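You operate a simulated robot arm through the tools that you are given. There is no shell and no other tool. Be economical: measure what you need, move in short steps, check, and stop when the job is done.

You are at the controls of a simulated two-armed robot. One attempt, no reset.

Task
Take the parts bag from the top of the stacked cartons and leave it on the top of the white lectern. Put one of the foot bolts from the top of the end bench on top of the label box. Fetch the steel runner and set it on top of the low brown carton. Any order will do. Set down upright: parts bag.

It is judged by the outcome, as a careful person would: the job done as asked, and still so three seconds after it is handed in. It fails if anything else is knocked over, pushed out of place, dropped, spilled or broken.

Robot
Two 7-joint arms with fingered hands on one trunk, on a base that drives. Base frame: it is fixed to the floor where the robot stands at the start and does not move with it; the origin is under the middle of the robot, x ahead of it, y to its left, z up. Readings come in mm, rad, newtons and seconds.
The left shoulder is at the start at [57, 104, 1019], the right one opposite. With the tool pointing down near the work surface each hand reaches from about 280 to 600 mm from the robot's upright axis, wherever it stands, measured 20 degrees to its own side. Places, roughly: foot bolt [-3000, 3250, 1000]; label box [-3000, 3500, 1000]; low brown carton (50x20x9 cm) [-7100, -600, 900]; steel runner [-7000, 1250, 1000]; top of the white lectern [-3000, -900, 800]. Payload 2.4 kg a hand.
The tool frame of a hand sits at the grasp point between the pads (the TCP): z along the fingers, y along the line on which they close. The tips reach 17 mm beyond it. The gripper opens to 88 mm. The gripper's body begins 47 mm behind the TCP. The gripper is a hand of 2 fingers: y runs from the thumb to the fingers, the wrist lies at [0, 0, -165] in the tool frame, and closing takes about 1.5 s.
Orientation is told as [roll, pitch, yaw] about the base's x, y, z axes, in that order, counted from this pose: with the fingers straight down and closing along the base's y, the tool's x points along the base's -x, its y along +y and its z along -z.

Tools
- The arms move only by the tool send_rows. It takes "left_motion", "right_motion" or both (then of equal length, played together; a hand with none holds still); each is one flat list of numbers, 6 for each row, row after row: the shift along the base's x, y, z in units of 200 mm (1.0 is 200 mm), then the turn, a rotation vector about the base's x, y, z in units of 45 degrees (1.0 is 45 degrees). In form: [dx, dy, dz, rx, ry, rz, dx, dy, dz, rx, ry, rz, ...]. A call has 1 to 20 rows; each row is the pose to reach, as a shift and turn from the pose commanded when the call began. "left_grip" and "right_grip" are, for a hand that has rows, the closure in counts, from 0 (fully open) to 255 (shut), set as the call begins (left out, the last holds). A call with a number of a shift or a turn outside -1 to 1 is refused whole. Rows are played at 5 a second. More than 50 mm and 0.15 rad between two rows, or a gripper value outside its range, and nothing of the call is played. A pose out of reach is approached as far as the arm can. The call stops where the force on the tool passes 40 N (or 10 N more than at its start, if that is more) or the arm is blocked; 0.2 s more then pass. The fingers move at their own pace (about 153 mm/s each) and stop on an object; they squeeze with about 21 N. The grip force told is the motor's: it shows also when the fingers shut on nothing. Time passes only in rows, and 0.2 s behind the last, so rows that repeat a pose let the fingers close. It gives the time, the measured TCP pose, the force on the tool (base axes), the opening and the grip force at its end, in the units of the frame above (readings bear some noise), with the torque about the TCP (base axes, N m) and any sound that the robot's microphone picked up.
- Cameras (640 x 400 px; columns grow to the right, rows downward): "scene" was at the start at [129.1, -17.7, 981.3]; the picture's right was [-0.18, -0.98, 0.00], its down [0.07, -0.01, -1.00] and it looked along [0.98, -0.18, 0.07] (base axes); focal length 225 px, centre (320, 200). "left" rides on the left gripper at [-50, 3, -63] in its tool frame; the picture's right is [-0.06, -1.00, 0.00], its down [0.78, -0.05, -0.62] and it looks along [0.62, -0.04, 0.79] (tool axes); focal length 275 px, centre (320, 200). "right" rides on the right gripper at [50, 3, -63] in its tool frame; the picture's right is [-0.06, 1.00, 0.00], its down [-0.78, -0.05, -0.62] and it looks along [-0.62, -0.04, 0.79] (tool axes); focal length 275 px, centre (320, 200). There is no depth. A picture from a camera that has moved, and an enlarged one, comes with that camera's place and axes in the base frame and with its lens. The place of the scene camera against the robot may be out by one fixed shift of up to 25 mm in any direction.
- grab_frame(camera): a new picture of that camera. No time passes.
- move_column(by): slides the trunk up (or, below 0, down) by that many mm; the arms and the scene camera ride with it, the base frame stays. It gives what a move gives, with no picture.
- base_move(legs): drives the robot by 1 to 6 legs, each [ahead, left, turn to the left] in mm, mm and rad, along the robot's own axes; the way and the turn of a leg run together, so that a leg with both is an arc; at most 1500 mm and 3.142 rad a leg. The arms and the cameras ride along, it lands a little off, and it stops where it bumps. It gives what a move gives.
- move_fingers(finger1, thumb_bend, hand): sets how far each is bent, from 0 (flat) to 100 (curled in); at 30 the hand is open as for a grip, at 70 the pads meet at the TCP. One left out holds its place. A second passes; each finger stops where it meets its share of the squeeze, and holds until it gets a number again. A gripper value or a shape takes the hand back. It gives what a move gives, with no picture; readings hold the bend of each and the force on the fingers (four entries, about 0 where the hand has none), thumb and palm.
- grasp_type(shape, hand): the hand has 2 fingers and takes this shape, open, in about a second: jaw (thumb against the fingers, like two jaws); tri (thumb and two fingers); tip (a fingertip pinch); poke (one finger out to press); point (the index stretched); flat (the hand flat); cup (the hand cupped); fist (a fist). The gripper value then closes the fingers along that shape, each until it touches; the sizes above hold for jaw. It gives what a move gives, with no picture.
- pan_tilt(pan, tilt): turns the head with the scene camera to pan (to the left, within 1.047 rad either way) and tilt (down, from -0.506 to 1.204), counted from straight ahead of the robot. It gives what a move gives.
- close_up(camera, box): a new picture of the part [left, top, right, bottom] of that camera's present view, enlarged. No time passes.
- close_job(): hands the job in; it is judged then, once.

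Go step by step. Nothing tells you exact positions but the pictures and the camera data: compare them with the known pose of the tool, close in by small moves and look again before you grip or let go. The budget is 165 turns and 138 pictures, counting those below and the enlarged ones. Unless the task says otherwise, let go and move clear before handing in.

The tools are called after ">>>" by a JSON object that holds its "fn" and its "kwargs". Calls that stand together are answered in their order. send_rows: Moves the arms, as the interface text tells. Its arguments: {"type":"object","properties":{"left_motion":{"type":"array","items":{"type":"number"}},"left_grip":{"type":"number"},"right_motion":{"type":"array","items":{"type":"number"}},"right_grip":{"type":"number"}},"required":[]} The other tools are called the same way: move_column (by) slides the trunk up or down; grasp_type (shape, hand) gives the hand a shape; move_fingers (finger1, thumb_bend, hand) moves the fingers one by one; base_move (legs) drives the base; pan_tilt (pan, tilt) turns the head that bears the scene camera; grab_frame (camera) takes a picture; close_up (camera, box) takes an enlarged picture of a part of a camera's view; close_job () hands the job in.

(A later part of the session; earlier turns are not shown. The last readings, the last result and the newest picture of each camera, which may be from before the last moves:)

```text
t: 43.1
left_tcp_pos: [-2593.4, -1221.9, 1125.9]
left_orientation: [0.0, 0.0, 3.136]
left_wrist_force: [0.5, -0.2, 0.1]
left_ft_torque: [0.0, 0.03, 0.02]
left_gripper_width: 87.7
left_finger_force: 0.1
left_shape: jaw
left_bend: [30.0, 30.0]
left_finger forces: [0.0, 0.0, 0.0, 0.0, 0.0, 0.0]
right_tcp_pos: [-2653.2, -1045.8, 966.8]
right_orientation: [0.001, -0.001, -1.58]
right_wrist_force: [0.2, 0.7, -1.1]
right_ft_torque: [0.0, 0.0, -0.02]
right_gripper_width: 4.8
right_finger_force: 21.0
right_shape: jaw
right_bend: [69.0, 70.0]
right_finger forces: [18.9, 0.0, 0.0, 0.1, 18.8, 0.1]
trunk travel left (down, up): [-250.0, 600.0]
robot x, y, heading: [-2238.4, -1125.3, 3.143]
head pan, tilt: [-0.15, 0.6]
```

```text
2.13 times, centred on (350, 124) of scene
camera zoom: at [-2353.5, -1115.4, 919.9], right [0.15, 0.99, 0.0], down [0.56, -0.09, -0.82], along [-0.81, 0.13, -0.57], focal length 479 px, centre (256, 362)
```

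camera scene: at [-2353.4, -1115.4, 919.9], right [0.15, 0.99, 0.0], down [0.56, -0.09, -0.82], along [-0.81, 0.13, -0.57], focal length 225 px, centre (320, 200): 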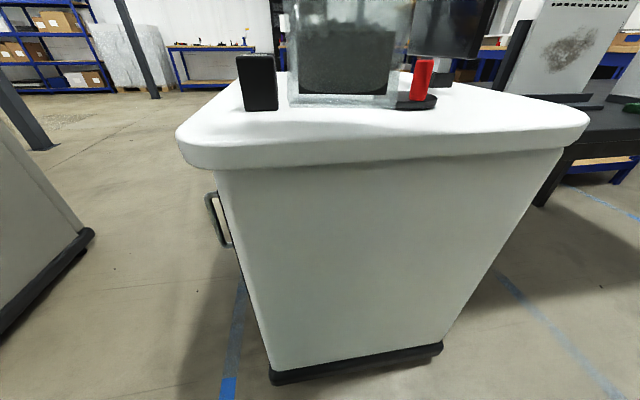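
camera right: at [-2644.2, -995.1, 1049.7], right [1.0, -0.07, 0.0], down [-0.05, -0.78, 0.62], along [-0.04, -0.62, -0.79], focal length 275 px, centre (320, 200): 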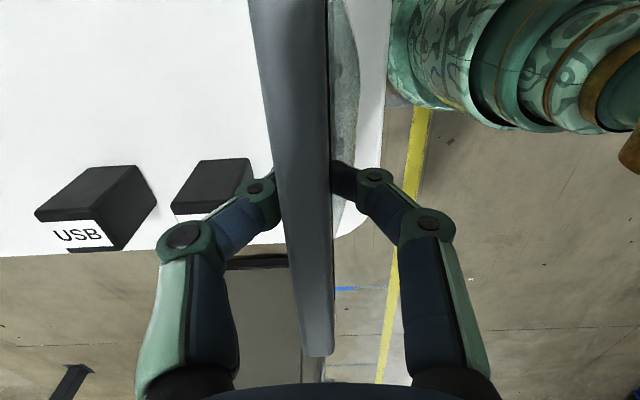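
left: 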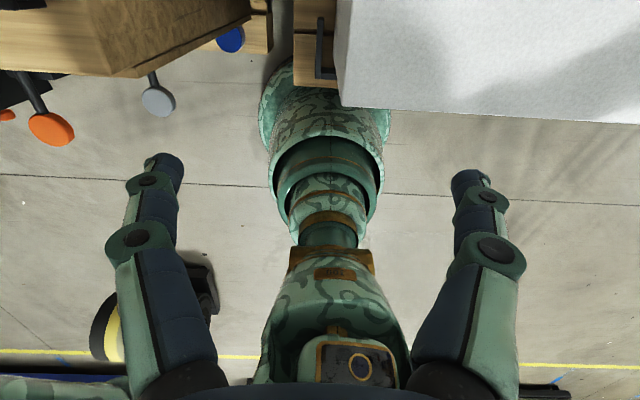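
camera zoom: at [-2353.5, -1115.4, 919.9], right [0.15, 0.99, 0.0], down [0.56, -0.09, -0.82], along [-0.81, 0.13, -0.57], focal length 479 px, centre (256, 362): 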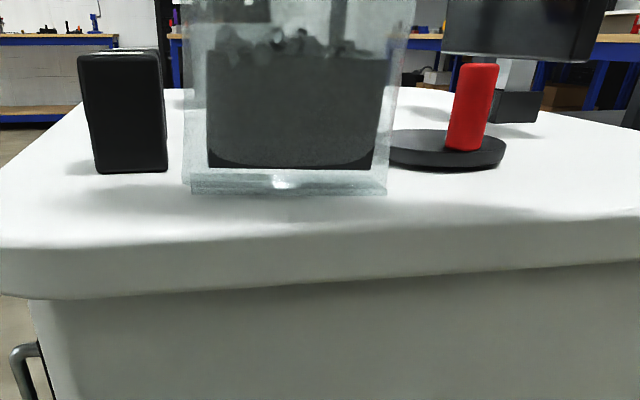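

Still a little above the surface. Lowering in 3 mm steps.

>>> {"fn": "send_rows", "kwargs": {"right_motion": [0, 0, -0.01, 0, 0, 0, 0, 0, -0.02, 0, 0, 0, 0, 0, -0.02, 0, 0, 0]}}

>>> {"fn": "send_rows", "kwargs": {"right_motion": [0, 0, -0.01, 0, 0, 0, 0, 0, -0.015, 0, 0, 0, 0, 0, -0.015, 0, 0, 0]}}

>>> {"fn": "close_up", "kwargs": {"camera": "scene", "box": [200, 30, 500, 218]}}

```text
t: 43.9
left_tcp_pos: [-2593.2, -1223.0, 1127.5]
left_orientation: [0.002, -0.001, 3.138]
left_wrist_force: [-0.6, 0.4, -0.9]
left_ft_torque: [-0.02, 0.0, 0.0]
left_gripper_width: 87.8
left_finger_force: 0.1
left_shape: jaw
left_bend: [30.0, 30.0]
left_finger forces: [0.0, 0.0, 0.1, 0.1, 0.0, 0.0]
right_tcp_pos: [-2653.6, -1045.9, 963.2]
right_orientation: [-0.002, -0.001, -1.579]
right_wrist_force: [-1.3, -0.7, 2.3]
right_ft_torque: [0.0, 0.03, 0.0]
right_gripper_width: 4.8
right_finger_force: 20.9
right_shape: jaw
right_bend: [69.0, 70.0]
right_finger forces: [19.5, 0.0, 0.0, 0.0, 20.2, 0.0]
trunk travel left (down, up): [-250.0, 600.0]
robot x, y, heading: [-2238.7, -1127.9, 3.14]
head pan, tilt: [-0.15, 0.6]
```

```text
t: 44.7
left_tcp_pos: [-2592.5, -1221.9, 1126.8]
left_orientation: [-0.001, 0.002, 3.137]
left_wrist_force: [0.1, 0.1, -0.8]
left_ft_torque: [-0.03, 0.0, 0.0]
left_gripper_width: 87.9
left_finger_force: 0.1
left_shape: jaw
left_bend: [30.0, 30.0]
left_finger forces: [0.1, 0.0, 0.1, 0.1, 0.0, 0.0]
right_tcp_pos: [-2652.0, -1046.1, 962.2]
right_orientation: [-0.003, -0.001, -1.579]
right_wrist_force: [-1.5, 0.3, 17.1]
right_ft_torque: [0.04, 0.05, -0.03]
right_gripper_width: 5.8
right_finger_force: 21.0
right_shape: jaw
right_bend: [71.0, 70.0]
right_finger forces: [24.2, 0.0, 0.0, 0.0, 24.8, 0.1]
trunk travel left (down, up): [-250.0, 600.0]
robot x, y, heading: [-2240.1, -1128.4, 3.14]
head pan, tilt: [-0.15, 0.6]
```

```text
2.13 times, centred on (350, 124) of scene
camera zoom: at [-2352.7, -1115.4, 920.2], right [0.15, 0.99, 0.0], down [0.56, -0.09, -0.83], along [-0.82, 0.13, -0.56], focal length 479 px, centre (256, 362)
```

zoom: 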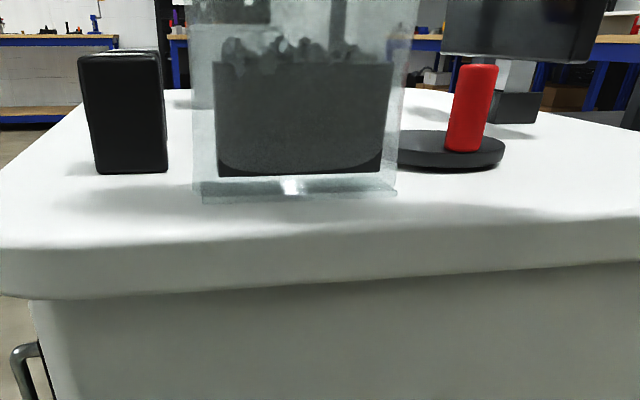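

Contact at TCP z ≈ 963 (surface ≈ 820). I'll relieve the press by 3 mm, then open.

>>> {"fn": "send_rows", "kwargs": {"right_motion": [0, 0, 0.013, 0, 0, 0, 0, 0, 0.013, 0, 0, 0]}}

>>> {"fn": "send_rows", "kwargs": {"right_motion": [0, 0, 0, 0, 0, 0, 0, 0, 0, 0, 0, 0, 0, 0, 0, 0, 0, 0, 0, 0, 0, 0, 0, 0, 0, 0, 0, 0, 0, 0, 0, 0, 0, 0, 0, 0], "right_grip": 120}}

>>> {"fn": "grab_frame", "kwargs": {"camera": "right"}}

>>> {"fn": "close_up", "kwargs": {"camera": "scene", "box": [200, 30, 500, 218]}}

```text
t: 45.3
left_tcp_pos: [-2593.3, -1222.8, 1125.7]
left_orientation: [0.0, 0.001, 3.136]
left_wrist_force: [-1.2, 0.0, -2.2]
left_ft_torque: [0.02, 0.01, 0.05]
left_gripper_width: 88.1
left_finger_force: 0.1
left_shape: jaw
left_bend: [30.0, 30.0]
left_finger forces: [0.0, 0.0, 0.1, 0.0, 0.0, 0.0]
right_tcp_pos: [-2653.1, -1046.5, 961.7]
right_orientation: [0.001, 0.001, -1.579]
right_wrist_force: [0.9, 0.4, 4.6]
right_ft_torque: [0.0, 0.05, -0.03]
right_gripper_width: 6.1
right_finger_force: 21.0
right_shape: jaw
right_bend: [70.0, 70.0]
right_finger forces: [21.9, 0.1, 0.0, 0.0, 21.5, 0.0]
trunk travel left (down, up): [-250.0, 600.0]
robot x, y, heading: [-2240.6, -1126.3, 3.138]
head pan, tilt: [-0.15, 0.6]
```

```text
t: 46.7
left_tcp_pos: [-2592.9, -1223.5, 1126.5]
left_orientation: [0.0, 0.001, 3.135]
left_wrist_force: [-0.2, -0.5, -0.2]
left_ft_torque: [-0.01, -0.01, 0.05]
left_gripper_width: 87.8
left_finger_force: 0.1
left_shape: jaw
left_bend: [30.0, 30.0]
left_finger forces: [0.0, 0.0, 0.0, 0.0, 0.0, 0.1]
right_tcp_pos: [-2654.7, -1046.7, 961.3]
right_orientation: [-0.001, 0.002, -1.58]
right_wrist_force: [0.3, 0.2, 0.3]
right_ft_torque: [-0.02, 0.0, -0.03]
right_gripper_width: 46.0
right_finger_force: 0.1
right_shape: jaw
right_bend: [72.0, 70.0]
right_finger forces: [0.0, 0.0, 0.0, 0.1, 0.1, 0.0]
trunk travel left (down, up): [-250.0, 600.0]
robot x, y, heading: [-2238.1, -1125.3, 3.136]
head pan, tilt: [-0.15, 0.6]
```

```text
109 pictures are left
camera right: at [-2650.1, -995.9, 1024.8], right [1.0, -0.07, 0.0], down [-0.06, -0.78, 0.62], along [-0.04, -0.62, -0.79], focal length 275 px, centre (320, 200)
```

right: 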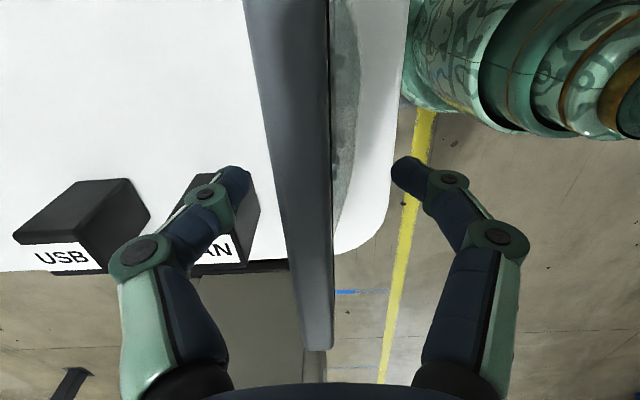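

```text
2.13 times, centred on (350, 124) of scene
camera zoom: at [-2353.4, -1115.4, 919.9], right [0.15, 0.99, 0.0], down [0.56, -0.09, -0.82], along [-0.81, 0.13, -0.57], focal length 479 px, centre (256, 362)
```

zoom: 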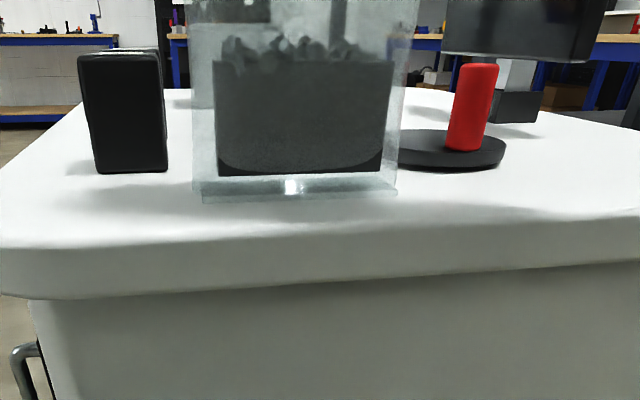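

The bag stands free. I'll raise the hand straight up and back off.

>>> {"fn": "send_rows", "kwargs": {"right_motion": [0, 0, 0.1, 0, 0, 0, 0, 0, 0.3, 0, 0, 0, 0, 0, 0.5, 0, 0, 0, 0, 0, 0.7, 0, 0, 0, 0, 0, 0.9, 0, 0, 0], "right_grip": 120}}

>>> {"fn": "base_move", "kwargs": {"legs": [[-650, 0, 0]]}}

>>> {"fn": "grab_frame", "kwargs": {"camera": "scene"}}

```text
t: 47.9
left_tcp_pos: [-2592.7, -1223.5, 1126.3]
left_orientation: [0.0, -0.001, 3.136]
left_wrist_force: [0.2, -0.2, 0.2]
left_ft_torque: [0.0, -0.01, 0.01]
left_gripper_width: 88.0
left_finger_force: 0.2
left_shape: jaw
left_bend: [30.0, 30.0]
left_finger forces: [0.0, 0.1, 0.1, 0.0, 0.1, 0.0]
right_tcp_pos: [-2654.3, -1045.7, 1142.3]
right_orientation: [-0.001, -0.001, -1.58]
right_wrist_force: [0.0, 0.0, 0.5]
right_ft_torque: [0.0, -0.02, -0.03]
right_gripper_width: 45.6
right_finger_force: 0.1
right_shape: jaw
right_bend: [72.0, 70.0]
right_finger forces: [0.0, 0.0, 0.0, 0.0, 0.0, 0.1]
trunk travel left (down, up): [-250.0, 600.0]
robot x, y, heading: [-2236.8, -1123.1, 3.145]
head pan, tilt: [-0.15, 0.6]
```

```text
t: 51.5
left_tcp_pos: [-1941.3, -1225.7, 1125.7]
left_orientation: [0.0, 0.0, 3.133]
left_wrist_force: [-0.4, -0.4, -0.5]
left_ft_torque: [0.03, 0.02, -0.02]
left_gripper_width: 88.0
left_finger_force: 0.0
left_shape: jaw
left_bend: [30.0, 30.0]
left_finger forces: [0.1, 0.0, 0.0, 0.0, 0.0, 0.0]
right_tcp_pos: [-2001.9, -1049.6, 1142.7]
right_orientation: [0.001, 0.0, -1.585]
right_wrist_force: [-0.3, -0.2, 0.4]
right_ft_torque: [-0.02, -0.04, 0.04]
right_gripper_width: 46.0
right_finger_force: 0.0
right_shape: jaw
right_bend: [72.0, 70.0]
right_finger forces: [0.0, 0.0, 0.0, 0.1, 0.0, 0.1]
trunk travel left (down, up): [-250.0, 600.0]
robot x, y, heading: [-1585.0, -1131.3, 3.133]
head pan, tilt: [-0.15, 0.6]
```

```text
107 pictures are left
camera scene: at [-1700.7, -1119.7, 919.9], right [0.16, 0.99, 0.0], down [0.56, -0.09, -0.82], along [-0.81, 0.13, -0.57], focal length 225 px, centre (320, 200)
```

scene: 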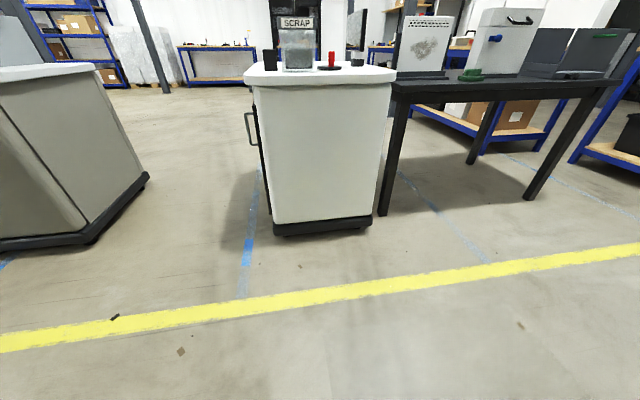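

The bag stands on the lectern. Next the end bench at y ≈ 3300: I'll turn right (to face +y) and look along the aisle.

>>> {"fn": "base_move", "kwargs": {"legs": [[0, 0, -1.57]]}}

>>> {"fn": "pan_tilt", "kwargs": {"pan": 0.3, "tilt": 0.15}}

>>> {"fn": "pan_tilt", "kwargs": {"pan": 0.3, "tilt": 0.16}}

>>> {"fn": "grab_frame", "kwargs": {"camera": "scene"}}

```text
t: 55.7
left_tcp_pos: [-1675.9, -775.5, 1126.0]
left_orientation: [-0.001, 0.0, 1.554]
left_wrist_force: [0.9, -0.4, 0.4]
left_ft_torque: [-0.01, 0.01, 0.01]
left_gripper_width: 87.7
left_finger_force: 0.1
left_shape: jaw
left_bend: [30.0, 30.0]
left_finger forces: [0.1, 0.1, 0.0, 0.0, 0.0, 0.1]
right_tcp_pos: [-1499.6, -717.1, 1142.5]
right_orientation: [0.0, 0.002, 3.119]
right_wrist_force: [0.1, -1.1, -1.3]
right_ft_torque: [-0.02, -0.02, 0.0]
right_gripper_width: 46.2
right_finger_force: 0.1
right_shape: jaw
right_bend: [72.0, 70.0]
right_finger forces: [0.0, 0.0, 0.0, 0.1, 0.0, 0.1]
trunk travel left (down, up): [-250.0, 600.0]
robot x, y, heading: [-1581.3, -1128.9, 1.552]
head pan, tilt: [-0.15, 0.6]
```

```text
t: 56.6
left_tcp_pos: [-1676.1, -774.8, 1126.3]
left_orientation: [-0.001, 0.001, 1.554]
left_wrist_force: [0.1, 0.6, 1.1]
left_ft_torque: [0.02, 0.01, -0.01]
left_gripper_width: 88.0
left_finger_force: 0.0
left_shape: jaw
left_bend: [30.0, 30.0]
left_finger forces: [0.0, 0.0, 0.0, 0.0, 0.0, 0.0]
right_tcp_pos: [-1499.7, -717.1, 1142.3]
right_orientation: [-0.002, 0.0, 3.119]
right_wrist_force: [0.4, 0.0, 0.9]
right_ft_torque: [-0.02, -0.01, 0.0]
right_gripper_width: 46.3
right_finger_force: 0.1
right_shape: jaw
right_bend: [72.0, 70.0]
right_finger forces: [0.0, 0.0, 0.0, 0.1, 0.0, 0.1]
trunk travel left (down, up): [-250.0, 600.0]
robot x, y, heading: [-1584.6, -1133.8, 1.555]
head pan, tilt: [0.3, 0.15]
```

```text
t: 57.2
left_tcp_pos: [-1677.1, -775.1, 1126.7]
left_orientation: [0.0, 0.002, 1.553]
left_wrist_force: [0.2, 0.0, 0.0]
left_ft_torque: [0.01, 0.0, -0.02]
left_gripper_width: 88.0
left_finger_force: 0.0
left_shape: jaw
left_bend: [30.0, 30.0]
left_finger forces: [0.0, 0.1, 0.1, 0.0, 0.0, 0.1]
right_tcp_pos: [-1498.9, -717.3, 1141.6]
right_orientation: [0.0, 0.0, 3.118]
right_wrist_force: [0.3, -0.5, 0.1]
right_ft_torque: [0.0, 0.04, 0.01]
right_gripper_width: 46.0
right_finger_force: 0.1
right_shape: jaw
right_bend: [72.0, 70.0]
right_finger forces: [0.1, 0.0, 0.1, 0.1, 0.0, 0.0]
trunk travel left (down, up): [-250.0, 600.0]
robot x, y, heading: [-1586.0, -1130.5, 1.548]
head pan, tilt: [0.3, 0.161]
```

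```text
106 pictures are left
camera scene: at [-1603.4, -1009.7, 960.4], right [0.96, 0.28, 0.0], down [0.04, -0.15, -0.99], along [-0.27, 0.95, -0.16], focal length 225 px, centre (320, 200)
```

scene: 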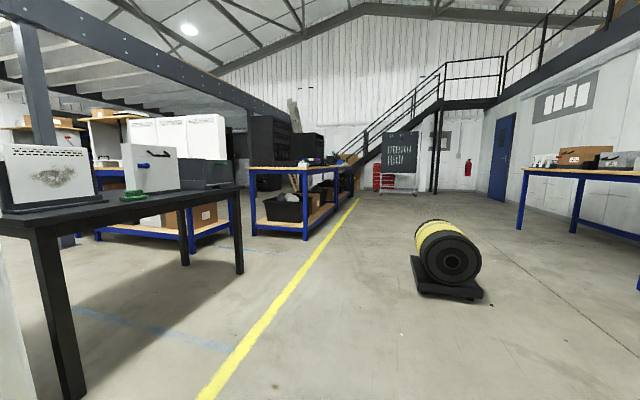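

A roller on a dolly stands at about (-1020, 1130); benches line the left side. Zoom onto the far benches.

>>> {"fn": "close_up", "kwargs": {"camera": "scene", "box": [230, 110, 390, 260]}}

```text
2.67 times, centred on (310, 185) of scene
camera zoom: at [-1603.4, -1009.7, 960.4], right [0.96, 0.28, 0.0], down [0.04, -0.15, -0.99], along [-0.27, 0.95, -0.16], focal length 600 px, centre (347, 240)
```

zoom: 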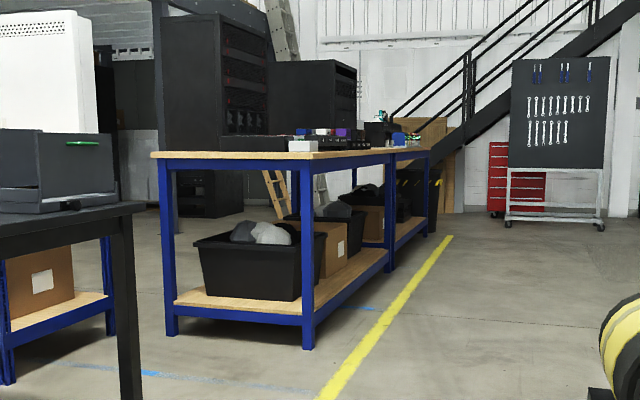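

I'll drive along the aisle at x ≈ -1900 to y ≈ 2300 and then turn left toward the bench.

>>> {"fn": "base_move", "kwargs": {"legs": [[900, 300, 0.02], [1500, 0, 0], [1000, 0, 0], [0, 0, 0.9]]}}

>>> {"fn": "pan_tilt", "kwargs": {"pan": 0.0, "tilt": 0.2}}

>>> {"fn": "pan_tilt", "kwargs": {"pan": 0.0, "tilt": 0.21}}

>>> {"fn": "grab_frame", "kwargs": {"camera": "scene"}}

```text
t: 76.4
left_tcp_pos: [-2205.4, 2424.5, 1126.1]
left_orientation: [0.001, 0.0, 2.47]
left_wrist_force: [0.3, 1.0, -0.6]
left_ft_torque: [0.01, -0.04, -0.02]
left_gripper_width: 88.0
left_finger_force: 0.2
left_shape: jaw
left_bend: [30.0, 30.0]
left_finger forces: [0.0, 0.0, 0.1, 0.1, 0.0, 0.0]
right_tcp_pos: [-2145.2, 2601.9, 1142.3]
right_orientation: [0.001, 0.001, -2.247]
right_wrist_force: [-0.1, 0.2, 0.2]
right_ft_torque: [0.0, 0.01, 0.0]
right_gripper_width: 46.2
right_finger_force: 0.1
right_shape: jaw
right_bend: [72.0, 70.0]
right_finger forces: [0.0, 0.0, 0.0, 0.0, 0.0, 0.1]
trunk travel left (down, up): [-250.0, 600.0]
robot x, y, heading: [-1869.3, 2282.9, 2.471]
head pan, tilt: [0.3, 0.161]
```

```text
t: 77.2
left_tcp_pos: [-2205.1, 2425.3, 1125.8]
left_orientation: [0.0, 0.0, 2.469]
left_wrist_force: [-1.6, 0.1, -0.1]
left_ft_torque: [-0.02, 0.0, 0.01]
left_gripper_width: 87.9
left_finger_force: 0.1
left_shape: jaw
left_bend: [30.0, 30.0]
left_finger forces: [0.1, 0.0, 0.1, 0.0, 0.1, 0.0]
right_tcp_pos: [-2144.2, 2601.4, 1142.9]
right_orientation: [0.0, 0.0, -2.247]
right_wrist_force: [-0.3, 0.1, -0.3]
right_ft_torque: [-0.01, 0.01, 0.0]
right_gripper_width: 46.2
right_finger_force: 0.0
right_shape: jaw
right_bend: [72.0, 70.0]
right_finger forces: [0.1, 0.0, 0.1, 0.1, 0.1, 0.0]
trunk travel left (down, up): [-250.0, 600.0]
robot x, y, heading: [-1868.0, 2282.7, 2.47]
head pan, tilt: [0.0, 0.201]
```

```text
t: 77.8
left_tcp_pos: [-2205.2, 2425.1, 1126.3]
left_orientation: [0.0, 0.001, 2.469]
left_wrist_force: [0.2, -0.1, 0.2]
left_ft_torque: [0.03, -0.01, -0.02]
left_gripper_width: 87.8
left_finger_force: 0.1
left_shape: jaw
left_bend: [30.0, 30.0]
left_finger forces: [0.0, 0.0, 0.0, 0.1, 0.0, 0.0]
right_tcp_pos: [-2144.0, 2601.9, 1141.7]
right_orientation: [0.0, 0.0, -2.246]
right_wrist_force: [0.6, 0.2, -0.1]
right_ft_torque: [0.0, -0.02, -0.01]
right_gripper_width: 45.9
right_finger_force: 0.1
right_shape: jaw
right_bend: [72.0, 70.0]
right_finger forces: [0.0, 0.0, 0.0, 0.0, 0.1, 0.1]
trunk travel left (down, up): [-250.0, 600.0]
robot x, y, heading: [-1863.6, 2278.7, 2.471]
head pan, tilt: [0.0, 0.209]
```

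```text
104 pictures are left
camera scene: at [-1960.3, 2358.5, 955.9], right [0.62, 0.78, 0.0], down [0.16, -0.13, -0.98], along [-0.77, 0.61, -0.21], focal length 225 px, centre (320, 200)
```

scene: 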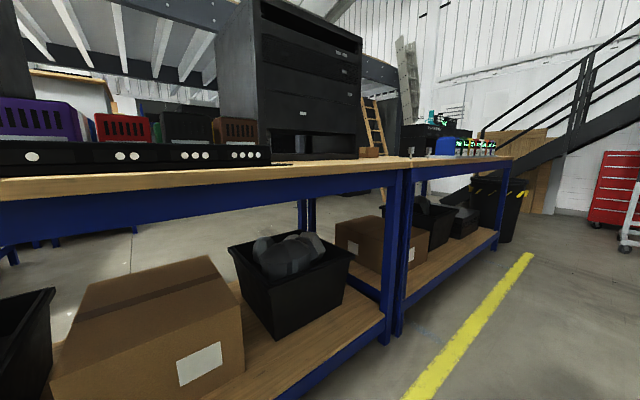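

The bench joint is at px col ~405 (y ≈ 3300). I'll raise the trunk for a better look over the benches and zoom in.

>>> {"fn": "move_column", "kwargs": {"by": 250}}

>>> {"fn": "pan_tilt", "kwargs": {"pan": 0.0, "tilt": 0.4}}

>>> {"fn": "close_up", "kwargs": {"camera": "scene", "box": [300, 40, 540, 190]}}

>>> {"fn": "grab_frame", "kwargs": {"camera": "scene"}}

```text
t: 80.4
left_tcp_pos: [-2205.5, 2426.8, 1375.5]
left_orientation: [0.0, 0.0, 2.47]
left_wrist_force: [-0.8, -0.2, 0.0]
left_ft_torque: [-0.01, 0.01, -0.02]
left_gripper_width: 88.0
left_finger_force: 0.0
left_shape: jaw
left_bend: [30.0, 30.0]
left_finger forces: [0.0, 0.0, 0.0, 0.0, 0.1, 0.0]
right_tcp_pos: [-2144.3, 2602.1, 1392.3]
right_orientation: [0.0, 0.001, -2.248]
right_wrist_force: [-0.3, -0.5, 0.0]
right_ft_torque: [0.04, 0.03, 0.02]
right_gripper_width: 46.2
right_finger_force: 0.1
right_shape: jaw
right_bend: [72.0, 70.0]
right_finger forces: [0.0, 0.0, 0.1, 0.0, 0.0, 0.0]
trunk travel left (down, up): [-500.0, 350.0]
robot x, y, heading: [-1864.5, 2283.5, 2.473]
head pan, tilt: [0.0, 0.209]
```

```text
t: 81.1
left_tcp_pos: [-2205.7, 2425.4, 1375.9]
left_orientation: [0.001, 0.001, 2.469]
left_wrist_force: [-0.4, -0.2, 0.0]
left_ft_torque: [0.03, 0.03, -0.01]
left_gripper_width: 87.8
left_finger_force: 0.0
left_shape: jaw
left_bend: [30.0, 30.0]
left_finger forces: [0.1, 0.0, 0.0, 0.1, 0.0, 0.1]
right_tcp_pos: [-2144.1, 2601.5, 1391.9]
right_orientation: [0.0, -0.001, -2.246]
right_wrist_force: [0.6, 0.0, -0.1]
right_ft_torque: [0.02, -0.02, 0.0]
right_gripper_width: 46.2
right_finger_force: 0.0
right_shape: jaw
right_bend: [72.0, 70.0]
right_finger forces: [0.0, 0.0, 0.0, 0.1, 0.0, 0.1]
trunk travel left (down, up): [-500.0, 350.0]
robot x, y, heading: [-1870.1, 2276.5, 2.469]
head pan, tilt: [0.0, 0.4]
```

```text
2.67 times, centred on (420, 115) of scene
camera zoom: at [-1954.3, 2353.7, 1189.3], right [0.62, 0.78, 0.0], down [0.3, -0.24, -0.92], along [-0.72, 0.57, -0.39], focal length 600 px, centre (53, 427)
```

zoom: 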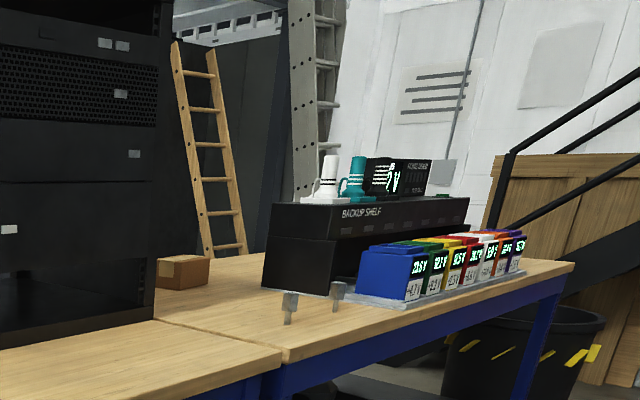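

```text
102 pictures are left
camera scene: at [-1954.3, 2353.7, 1189.3], right [0.62, 0.78, 0.0], down [0.3, -0.24, -0.92], along [-0.72, 0.57, -0.39], focal length 225 px, centre (320, 200)
```

scene: 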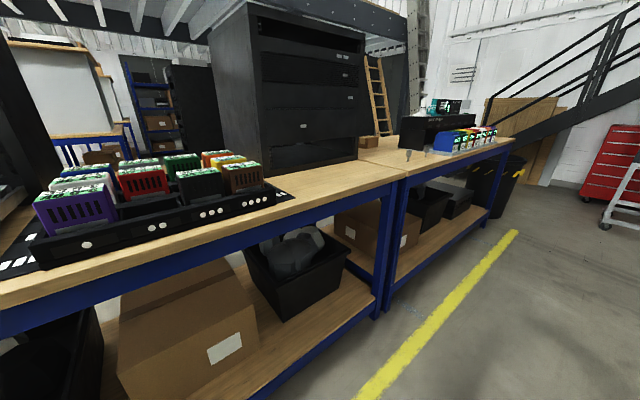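

The two grey bolts stand at about (-2600, 3480) and (-2600, 3665); the small brown box further back (-2980, 3600) may be the label box. I'll drive over squarely facing the end bench.

>>> {"fn": "base_move", "kwargs": {"legs": [[0, 0, 0.67], [0, -1270, 0]]}}

>>> {"fn": "pan_tilt", "kwargs": {"pan": 0.0, "tilt": 0.5}}

>>> {"fn": "grab_frame", "kwargs": {"camera": "scene"}}

>>> {"fn": "close_up", "kwargs": {"camera": "scene", "box": [200, 40, 440, 190]}}

```text
t: 89.3
left_tcp_pos: [-2218.1, 3451.1, 1376.5]
left_orientation: [-0.001, 0.0, 3.138]
left_wrist_force: [-0.3, -0.2, -0.1]
left_ft_torque: [-0.01, -0.01, 0.03]
left_gripper_width: 87.9
left_finger_force: 0.1
left_shape: jaw
left_bend: [30.0, 30.0]
left_finger forces: [0.0, 0.0, 0.0, 0.0, 0.1, 0.1]
right_tcp_pos: [-2277.8, 3628.3, 1392.4]
right_orientation: [-0.001, -0.001, -1.579]
right_wrist_force: [-0.1, 0.2, 0.2]
right_ft_torque: [0.01, 0.0, -0.01]
right_gripper_width: 46.0
right_finger_force: 0.1
right_shape: jaw
right_bend: [72.0, 70.0]
right_finger forces: [0.1, 0.0, 0.0, 0.1, 0.0, 0.0]
trunk travel left (down, up): [-500.0, 350.0]
robot x, y, heading: [-1864.4, 3546.4, 3.138]
head pan, tilt: [0.0, 0.4]
```

```text
t: 90.0
left_tcp_pos: [-2218.3, 3450.3, 1375.4]
left_orientation: [0.0, 0.0, 3.138]
left_wrist_force: [-0.2, 0.3, -0.9]
left_ft_torque: [-0.02, -0.02, 0.02]
left_gripper_width: 88.1
left_finger_force: 0.1
left_shape: jaw
left_bend: [30.0, 30.0]
left_finger forces: [0.0, 0.0, 0.0, 0.0, 0.0, 0.0]
right_tcp_pos: [-2278.4, 3627.1, 1391.3]
right_orientation: [0.001, 0.001, -1.58]
right_wrist_force: [0.1, -0.4, -0.3]
right_ft_torque: [-0.01, 0.02, -0.02]
right_gripper_width: 46.0
right_finger_force: 0.0
right_shape: jaw
right_bend: [72.0, 70.0]
right_finger forces: [0.0, 0.0, 0.1, 0.1, 0.0, 0.0]
trunk travel left (down, up): [-500.0, 350.0]
robot x, y, heading: [-1861.0, 3548.6, 3.135]
head pan, tilt: [0.0, 0.499]
```

```text
101 pictures are left
camera scene: at [-1973.7, 3545.3, 1180.2], right [0.0, 1.0, 0.0], down [0.48, 0.0, -0.88], along [-0.88, 0.0, -0.48], focal length 225 px, centre (320, 200)
```

scene: 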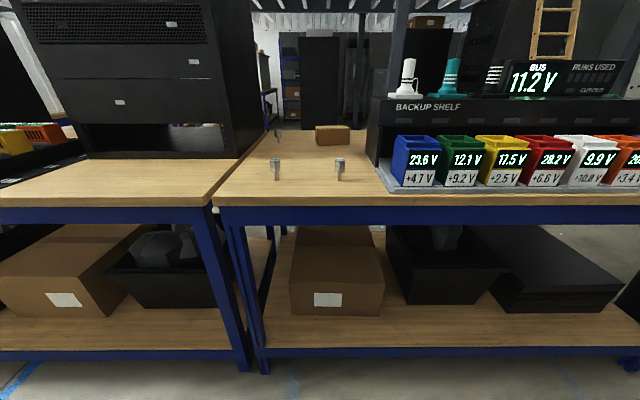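

```text
2.67 times, centred on (320, 115) of scene
camera zoom: at [-1973.7, 3545.3, 1180.2], right [0.0, 1.0, 0.0], down [0.48, 0.0, -0.88], along [-0.88, 0.0, -0.48], focal length 600 px, centre (320, 427)
```

zoom: 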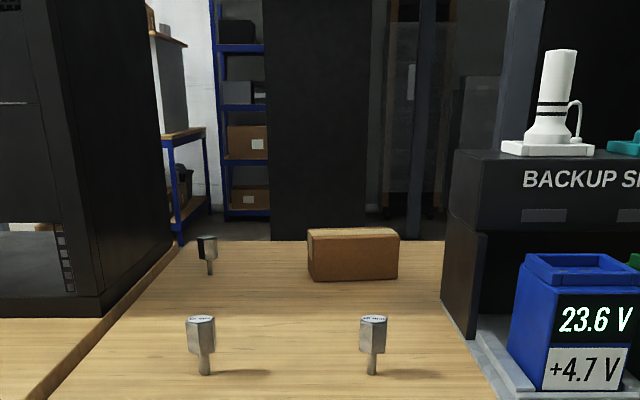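

Three bolts: two near (x ≈ -2626) and one at the back near (-3080, 3344); the brown box is at ≈ (-3050, 3600), 500+ mm behind the front edge. The back side looks reachable from behind, so I'll look for the way around the right end.

>>> {"fn": "pan_tilt", "kwargs": {"pan": -0.9, "tilt": 0.25}}

>>> {"fn": "pan_tilt", "kwargs": {"pan": -0.9, "tilt": 0.26}}

>>> {"fn": "grab_frame", "kwargs": {"camera": "scene"}}

```text
t: 91.2
left_tcp_pos: [-2216.0, 3451.3, 1375.9]
left_orientation: [-0.001, -0.002, 3.138]
left_wrist_force: [-0.1, 0.1, 0.2]
left_ft_torque: [0.01, 0.04, 0.02]
left_gripper_width: 88.0
left_finger_force: 0.0
left_shape: jaw
left_bend: [30.0, 30.0]
left_finger forces: [0.1, 0.1, 0.0, 0.0, 0.0, 0.0]
right_tcp_pos: [-2278.1, 3627.6, 1391.9]
right_orientation: [0.0, 0.001, -1.58]
right_wrist_force: [0.4, 0.4, 1.0]
right_ft_torque: [0.03, 0.01, -0.04]
right_gripper_width: 45.8
right_finger_force: 0.1
right_shape: jaw
right_bend: [72.0, 70.0]
right_finger forces: [0.0, 0.0, 0.1, 0.0, 0.0, 0.1]
trunk travel left (down, up): [-500.0, 350.0]
robot x, y, heading: [-1861.4, 3545.8, 3.137]
head pan, tilt: [-0.901, 0.25]
```

```text
t: 91.8
left_tcp_pos: [-2218.3, 3451.2, 1376.1]
left_orientation: [0.0, 0.001, 3.139]
left_wrist_force: [0.0, 0.0, 0.4]
left_ft_torque: [0.0, 0.02, 0.01]
left_gripper_width: 88.0
left_finger_force: 0.0
left_shape: jaw
left_bend: [30.0, 30.0]
left_finger forces: [0.0, 0.1, 0.0, 0.0, 0.0, 0.1]
right_tcp_pos: [-2277.6, 3626.6, 1392.2]
right_orientation: [-0.001, 0.0, -1.579]
right_wrist_force: [-0.3, 0.6, 0.1]
right_ft_torque: [0.02, -0.01, -0.01]
right_gripper_width: 46.3
right_finger_force: 0.2
right_shape: jaw
right_bend: [72.0, 70.0]
right_finger forces: [0.1, 0.1, 0.1, 0.0, 0.0, 0.0]
trunk travel left (down, up): [-500.0, 350.0]
robot x, y, heading: [-1856.5, 3550.2, 3.135]
head pan, tilt: [-0.901, 0.26]
```

```text
99 pictures are left
camera scene: at [-1940.4, 3618.4, 1202.3], right [0.79, 0.62, 0.0], down [0.16, -0.2, -0.97], along [-0.6, 0.76, -0.26], focal length 225 px, centre (320, 200)
```

scene: 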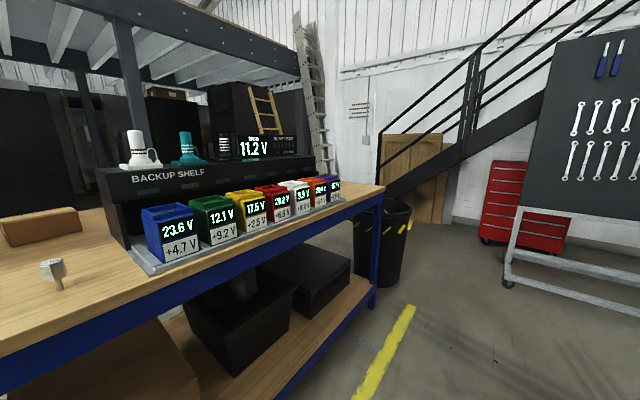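

The right end is cluttered (bin, ladder). I'll check the gap between the black table and the first bench at y ≈ 1050.

>>> {"fn": "base_move", "kwargs": {"legs": [[0, 1250, 0], [0, 1250, 0]]}}

>>> {"fn": "pan_tilt", "kwargs": {"pan": 0.0, "tilt": 0.3}}

>>> {"fn": "pan_tilt", "kwargs": {"pan": 0.0, "tilt": 0.31}}

>>> {"fn": "grab_frame", "kwargs": {"camera": "scene"}}

```text
t: 104.0
left_tcp_pos: [-2235.5, 944.2, 1376.5]
left_orientation: [0.0, -0.001, 3.127]
left_wrist_force: [0.3, 0.7, -0.2]
left_ft_torque: [0.07, 0.06, 0.01]
left_gripper_width: 87.9
left_finger_force: 0.1
left_shape: jaw
left_bend: [30.0, 30.0]
left_finger forces: [0.0, 0.0, 0.0, 0.0, 0.0, 0.0]
right_tcp_pos: [-2293.7, 1120.0, 1392.2]
right_orientation: [0.001, 0.001, -1.588]
right_wrist_force: [0.5, 0.0, 0.2]
right_ft_torque: [0.01, -0.01, -0.01]
right_gripper_width: 46.1
right_finger_force: 0.1
right_shape: jaw
right_bend: [72.0, 70.0]
right_finger forces: [0.0, 0.1, 0.0, 0.0, 0.0, 0.0]
trunk travel left (down, up): [-500.0, 350.0]
robot x, y, heading: [-1879.3, 1034.5, 3.125]
head pan, tilt: [-0.901, 0.26]
```

```text
t: 105.2
left_tcp_pos: [-2234.6, 944.1, 1376.6]
left_orientation: [0.0, 0.0, 3.128]
left_wrist_force: [0.1, -1.3, -0.8]
left_ft_torque: [0.04, -0.03, 0.01]
left_gripper_width: 88.0
left_finger_force: 0.1
left_shape: jaw
left_bend: [30.0, 30.0]
left_finger forces: [0.0, 0.1, 0.0, 0.0, 0.0, 0.0]
right_tcp_pos: [-2294.0, 1121.2, 1392.0]
right_orientation: [0.0, 0.001, -1.588]
right_wrist_force: [-0.3, 0.6, 0.0]
right_ft_torque: [0.01, 0.0, -0.02]
right_gripper_width: 45.8
right_finger_force: 0.0
right_shape: jaw
right_bend: [72.0, 70.0]
right_finger forces: [0.1, 0.0, 0.1, 0.0, 0.0, 0.0]
trunk travel left (down, up): [-500.0, 350.0]
robot x, y, heading: [-1875.8, 1036.0, 3.126]
head pan, tilt: [0.0, 0.3]
```

```text
t: 105.8
left_tcp_pos: [-2233.7, 944.2, 1375.8]
left_orientation: [-0.001, 0.0, 3.129]
left_wrist_force: [-0.2, 1.1, 0.0]
left_ft_torque: [-0.01, 0.01, 0.02]
left_gripper_width: 87.7
left_finger_force: 0.1
left_shape: jaw
left_bend: [30.0, 30.0]
left_finger forces: [0.1, 0.0, 0.0, 0.0, 0.0, 0.1]
right_tcp_pos: [-2294.0, 1120.2, 1393.5]
right_orientation: [-0.001, 0.003, -1.587]
right_wrist_force: [0.6, 0.3, 0.3]
right_ft_torque: [-0.01, 0.0, -0.03]
right_gripper_width: 46.2
right_finger_force: 0.1
right_shape: jaw
right_bend: [72.0, 70.0]
right_finger forces: [0.0, 0.0, 0.1, 0.0, 0.0, 0.0]
trunk travel left (down, up): [-500.0, 350.0]
robot x, y, heading: [-1879.5, 1037.6, 3.129]
head pan, tilt: [0.0, 0.311]
```

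```text
98 pictures are left
camera scene: at [-1992.9, 1035.8, 1197.6], right [0.01, 1.0, 0.0], down [0.31, 0.0, -0.95], along [-0.95, 0.01, -0.31], focal length 225 px, centre (320, 200)
```

scene: 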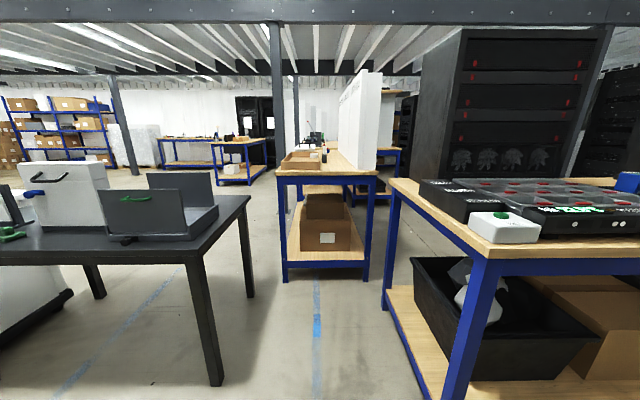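

The gap there is too tight because of the cross bench behind. The clear way in is between the white and grey lecterns (y ≈ -1715), which also leads to the runner and carton. I'll drive there and look.

>>> {"fn": "base_move", "kwargs": {"legs": [[0, 1375, 0.01], [0, 1375, 0]]}}

>>> {"fn": "grab_frame", "kwargs": {"camera": "scene"}}

```text
t: 119.1
left_tcp_pos: [-2259.2, -1801.5, 1375.1]
left_orientation: [0.0, -0.001, 3.134]
left_wrist_force: [-1.0, -0.2, -0.6]
left_ft_torque: [0.0, -0.01, 0.03]
left_gripper_width: 88.1
left_finger_force: 0.0
left_shape: jaw
left_bend: [30.0, 30.0]
left_finger forces: [0.1, 0.0, 0.0, 0.0, 0.0, 0.0]
right_tcp_pos: [-2319.5, -1624.4, 1392.3]
right_orientation: [0.001, 0.0, -1.585]
right_wrist_force: [0.2, 0.5, -0.3]
right_ft_torque: [-0.01, 0.04, -0.01]
right_gripper_width: 46.0
right_finger_force: 0.0
right_shape: jaw
right_bend: [72.0, 70.0]
right_finger forces: [0.0, 0.0, 0.0, 0.1, 0.0, 0.1]
trunk travel left (down, up): [-500.0, 350.0]
robot x, y, heading: [-1903.7, -1706.9, 3.132]
head pan, tilt: [0.0, 0.311]
```

```text
97 pictures are left
camera scene: at [-2018.0, -1708.6, 1197.6], right [0.01, 1.0, 0.0], down [0.31, 0.0, -0.95], along [-0.95, 0.01, -0.31], focal length 225 px, centre (320, 200)
```

scene: 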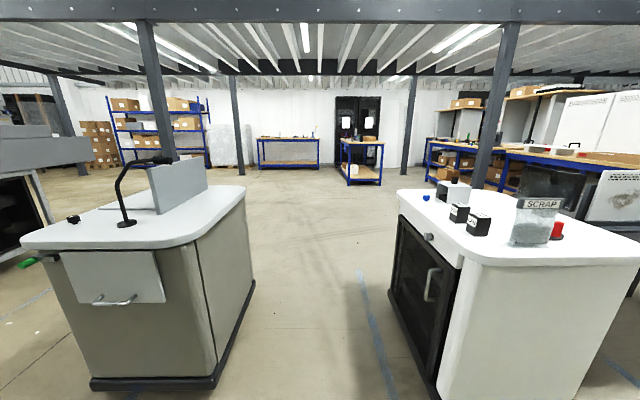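

The way between the lecterns is clear (gap y -2210 to -1180). I'll drive straight through to x ≈ -4100 and then look to the right.

>>> {"fn": "base_move", "kwargs": {"legs": [[1200, 0, 0.008], [1000, 0, 0], [0, 0, -0.7]]}}

>>> {"fn": "grab_frame", "kwargs": {"camera": "scene"}}

```text
t: 131.8
left_tcp_pos: [-4437.8, -1539.1, 1376.0]
left_orientation: [0.0, 0.0, 2.441]
left_wrist_force: [-0.2, -0.1, -0.4]
left_ft_torque: [0.02, -0.03, 0.02]
left_gripper_width: 88.1
left_finger_force: 0.1
left_shape: jaw
left_bend: [30.0, 30.0]
left_finger forces: [0.1, 0.1, 0.0, 0.0, 0.0, 0.0]
right_tcp_pos: [-4370.6, -1363.4, 1392.4]
right_orientation: [-0.002, 0.0, -2.275]
right_wrist_force: [0.6, 0.2, -0.9]
right_ft_torque: [0.02, -0.02, 0.0]
right_gripper_width: 45.9
right_finger_force: 0.0
right_shape: jaw
right_bend: [72.0, 70.0]
right_finger forces: [0.0, 0.1, 0.0, 0.0, 0.0, 0.1]
trunk travel left (down, up): [-500.0, 350.0]
robot x, y, heading: [-4103.7, -1695.8, 2.441]
head pan, tilt: [0.0, 0.311]
```

```text
96 pictures are left
camera scene: at [-4188.0, -1617.0, 1197.6], right [0.64, 0.76, 0.0], down [0.23, -0.2, -0.95], along [-0.73, 0.61, -0.31], focal length 225 px, centre (320, 200)
```

scene: 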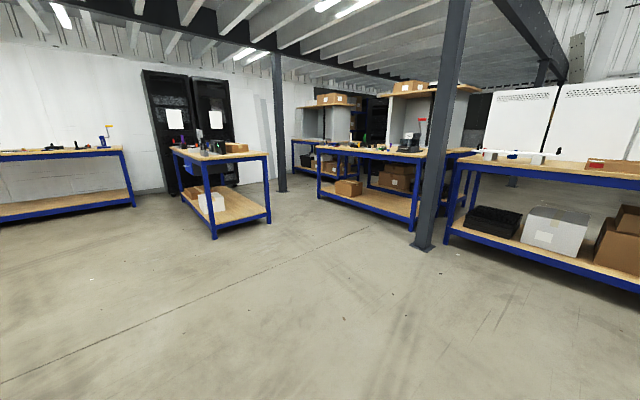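

Carton should appear near column 235, the runner near column 342. Zooming on both.

>>> {"fn": "close_up", "kwargs": {"camera": "scene", "box": [160, 120, 320, 220]}}

>>> {"fn": "close_up", "kwargs": {"camera": "scene", "box": [290, 90, 450, 190]}}

```text
4.00 times, centred on (240, 170) of scene
camera zoom: at [-4188.0, -1617.0, 1197.6], right [0.64, 0.76, 0.0], down [0.23, -0.2, -0.95], along [-0.73, 0.61, -0.31], focal length 900 px, centre (640, 320)
```

zoom: 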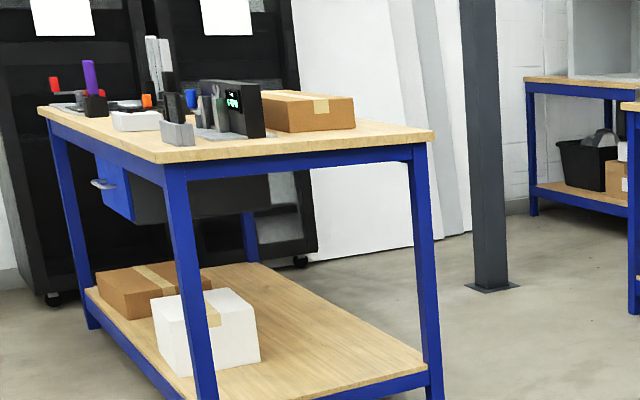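

```text
4.00 times, centred on (370, 140) of scene
camera zoom: at [-4188.0, -1617.0, 1197.6], right [0.64, 0.76, 0.0], down [0.23, -0.2, -0.95], along [-0.73, 0.61, -0.31], focal length 900 px, centre (120, 440)
```

zoom: 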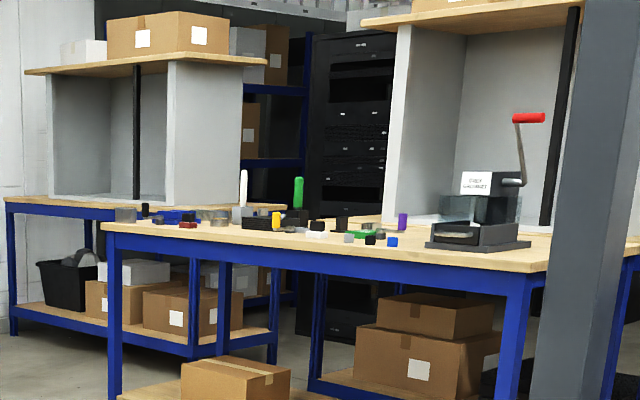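

The carton is on the left bench's right side; the runner should be among the small parts on the bench behind. I'll drive to about (-6100, -150) and face the parts bench.

>>> {"fn": "base_move", "kwargs": {"legs": [[0, 0, 0.042], [1250, 0, 0], [1250, 0, 0], [0, 0, -0.6]]}}

>>> {"fn": "grab_frame", "kwargs": {"camera": "scene"}}

```text
t: 146.2
left_tcp_pos: [-6257.8, 188.8, 1376.8]
left_orientation: [0.0, -0.001, 1.856]
left_wrist_force: [-0.3, 0.6, -0.1]
left_ft_torque: [0.0, 0.0, 0.0]
left_gripper_width: 88.0
left_finger_force: 0.1
left_shape: jaw
left_bend: [30.0, 30.0]
left_finger forces: [0.1, 0.0, 0.1, 0.1, 0.0, 0.0]
right_tcp_pos: [-6107.0, 295.9, 1393.1]
right_orientation: [0.0, -0.001, -2.858]
right_wrist_force: [0.4, -0.1, -0.3]
right_ft_torque: [0.02, -0.01, 0.01]
right_gripper_width: 45.9
right_finger_force: 0.0
right_shape: jaw
right_bend: [72.0, 70.0]
right_finger forces: [0.0, 0.0, 0.1, 0.0, 0.1, 0.0]
trunk travel left (down, up): [-500.0, 350.0]
robot x, y, heading: [-6065.0, -128.5, 1.855]
head pan, tilt: [0.0, 0.311]
```

```text
93 pictures are left
camera scene: at [-6091.3, -11.0, 1197.6], right [0.96, 0.28, 0.0], down [0.09, -0.29, -0.95], along [-0.27, 0.91, -0.31], focal length 225 px, centre (320, 200)
```

scene: 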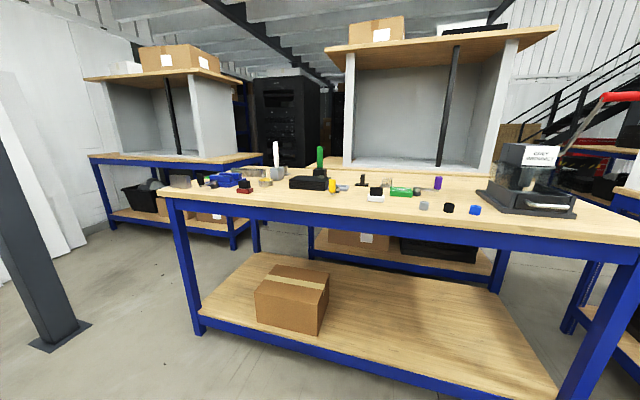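

>>> {"fn": "close_up", "kwargs": {"camera": "scene", "box": [160, 130, 320, 230]}}

>>> {"fn": "close_up", "kwargs": {"camera": "scene", "box": [300, 130, 500, 230]}}

```text
4.00 times, centred on (240, 180) of scene
camera zoom: at [-6091.3, -11.0, 1197.6], right [0.96, 0.28, 0.0], down [0.09, -0.29, -0.95], along [-0.27, 0.91, -0.31], focal length 900 px, centre (640, 280)
```

zoom: 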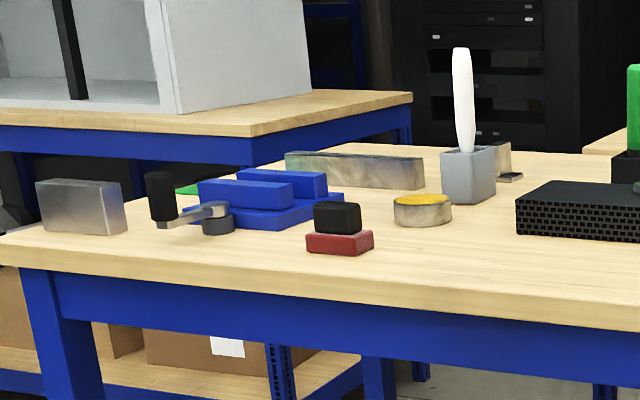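

```text
3.20 times, centred on (400, 180) of scene
camera zoom: at [-6091.3, -11.0, 1197.6], right [0.96, 0.28, 0.0], down [0.09, -0.29, -0.95], along [-0.27, 0.91, -0.31], focal length 720 px, centre (64, 264)
```

zoom: 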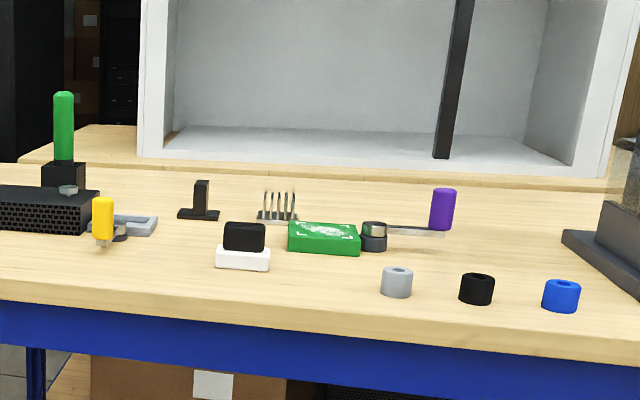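

The long steel bar at ≈ (-7049,1203)→(-6767,1144) on this bench is the steel runner. It's best reached from the bench's left end, robot at ≈ (-7440,1150) facing +x. First rotate to heading 0, and move to the lane's mouth.

>>> {"fn": "base_move", "kwargs": {"legs": [[0, 0, -1.855], [0, 230, 0], [-1385, 80, 0]]}}

>>> {"fn": "pan_tilt", "kwargs": {"pan": 0.9, "tilt": 0.5}}

>>> {"fn": "pan_tilt", "kwargs": {"pan": 0.9, "tilt": 0.51}}

>>> {"fn": "grab_frame", "kwargs": {"camera": "scene"}}

```text
t: 158.8
left_tcp_pos: [-7087.1, 270.7, 1376.9]
left_orientation: [0.001, 0.001, 0.015]
left_wrist_force: [-0.9, -0.2, 0.1]
left_ft_torque: [-0.03, 0.0, 0.01]
left_gripper_width: 87.7
left_finger_force: 0.1
left_shape: jaw
left_bend: [30.0, 30.0]
left_finger forces: [0.1, 0.1, 0.1, 0.1, 0.1, 0.0]
right_tcp_pos: [-7024.1, 96.2, 1392.1]
right_orientation: [-0.002, -0.001, 1.582]
right_wrist_force: [-0.1, 0.8, 0.2]
right_ft_torque: [0.01, -0.03, -0.02]
right_gripper_width: 46.1
right_finger_force: 0.1
right_shape: jaw
right_bend: [72.0, 70.0]
right_finger forces: [0.0, 0.1, 0.0, 0.0, 0.0, 0.0]
trunk travel left (down, up): [-500.0, 350.0]
robot x, y, heading: [-7440.5, 171.5, 0.013]
head pan, tilt: [0.0, 0.311]
```

```text
t: 160.0
left_tcp_pos: [-7088.0, 269.9, 1377.1]
left_orientation: [0.0, -0.001, 0.012]
left_wrist_force: [-0.5, 0.3, -0.8]
left_ft_torque: [-0.01, 0.03, -0.02]
left_gripper_width: 87.7
left_finger_force: 0.0
left_shape: jaw
left_bend: [30.0, 30.0]
left_finger forces: [0.0, 0.0, 0.0, 0.1, 0.1, 0.0]
right_tcp_pos: [-7025.5, 95.2, 1392.6]
right_orientation: [0.001, 0.0, 1.581]
right_wrist_force: [1.0, -0.3, -0.2]
right_ft_torque: [0.02, -0.05, 0.02]
right_gripper_width: 46.0
right_finger_force: 0.2
right_shape: jaw
right_bend: [72.0, 70.0]
right_finger forces: [0.1, 0.1, 0.1, 0.1, 0.0, 0.0]
trunk travel left (down, up): [-500.0, 350.0]
robot x, y, heading: [-7441.5, 170.2, 0.01]
head pan, tilt: [0.901, 0.499]
```

```text
t: 160.6
left_tcp_pos: [-7087.6, 270.1, 1375.8]
left_orientation: [0.001, 0.0, 0.015]
left_wrist_force: [-0.8, -0.6, 0.8]
left_ft_torque: [0.01, 0.02, 0.01]
left_gripper_width: 88.0
left_finger_force: 0.0
left_shape: jaw
left_bend: [30.0, 30.0]
left_finger forces: [0.1, 0.0, 0.0, 0.1, 0.1, 0.1]
right_tcp_pos: [-7025.2, 96.2, 1392.5]
right_orientation: [-0.001, -0.001, 1.582]
right_wrist_force: [-0.2, 0.3, 0.5]
right_ft_torque: [-0.02, 0.02, -0.01]
right_gripper_width: 46.0
right_finger_force: 0.0
right_shape: jaw
right_bend: [72.0, 70.0]
right_finger forces: [0.0, 0.0, 0.0, 0.0, 0.0, 0.0]
trunk travel left (down, up): [-500.0, 350.0]
robot x, y, heading: [-7441.1, 169.1, 0.019]
head pan, tilt: [0.901, 0.51]
```

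```text
90 pictures are left
camera scene: at [-7351.0, 238.7, 1179.2], right [0.79, -0.61, 0.0], down [-0.3, -0.39, -0.87], along [0.53, 0.69, -0.49], focal length 225 px, centre (320, 200)
```

scene: 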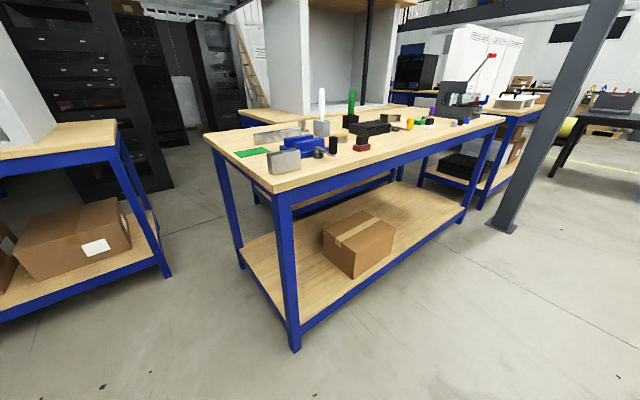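

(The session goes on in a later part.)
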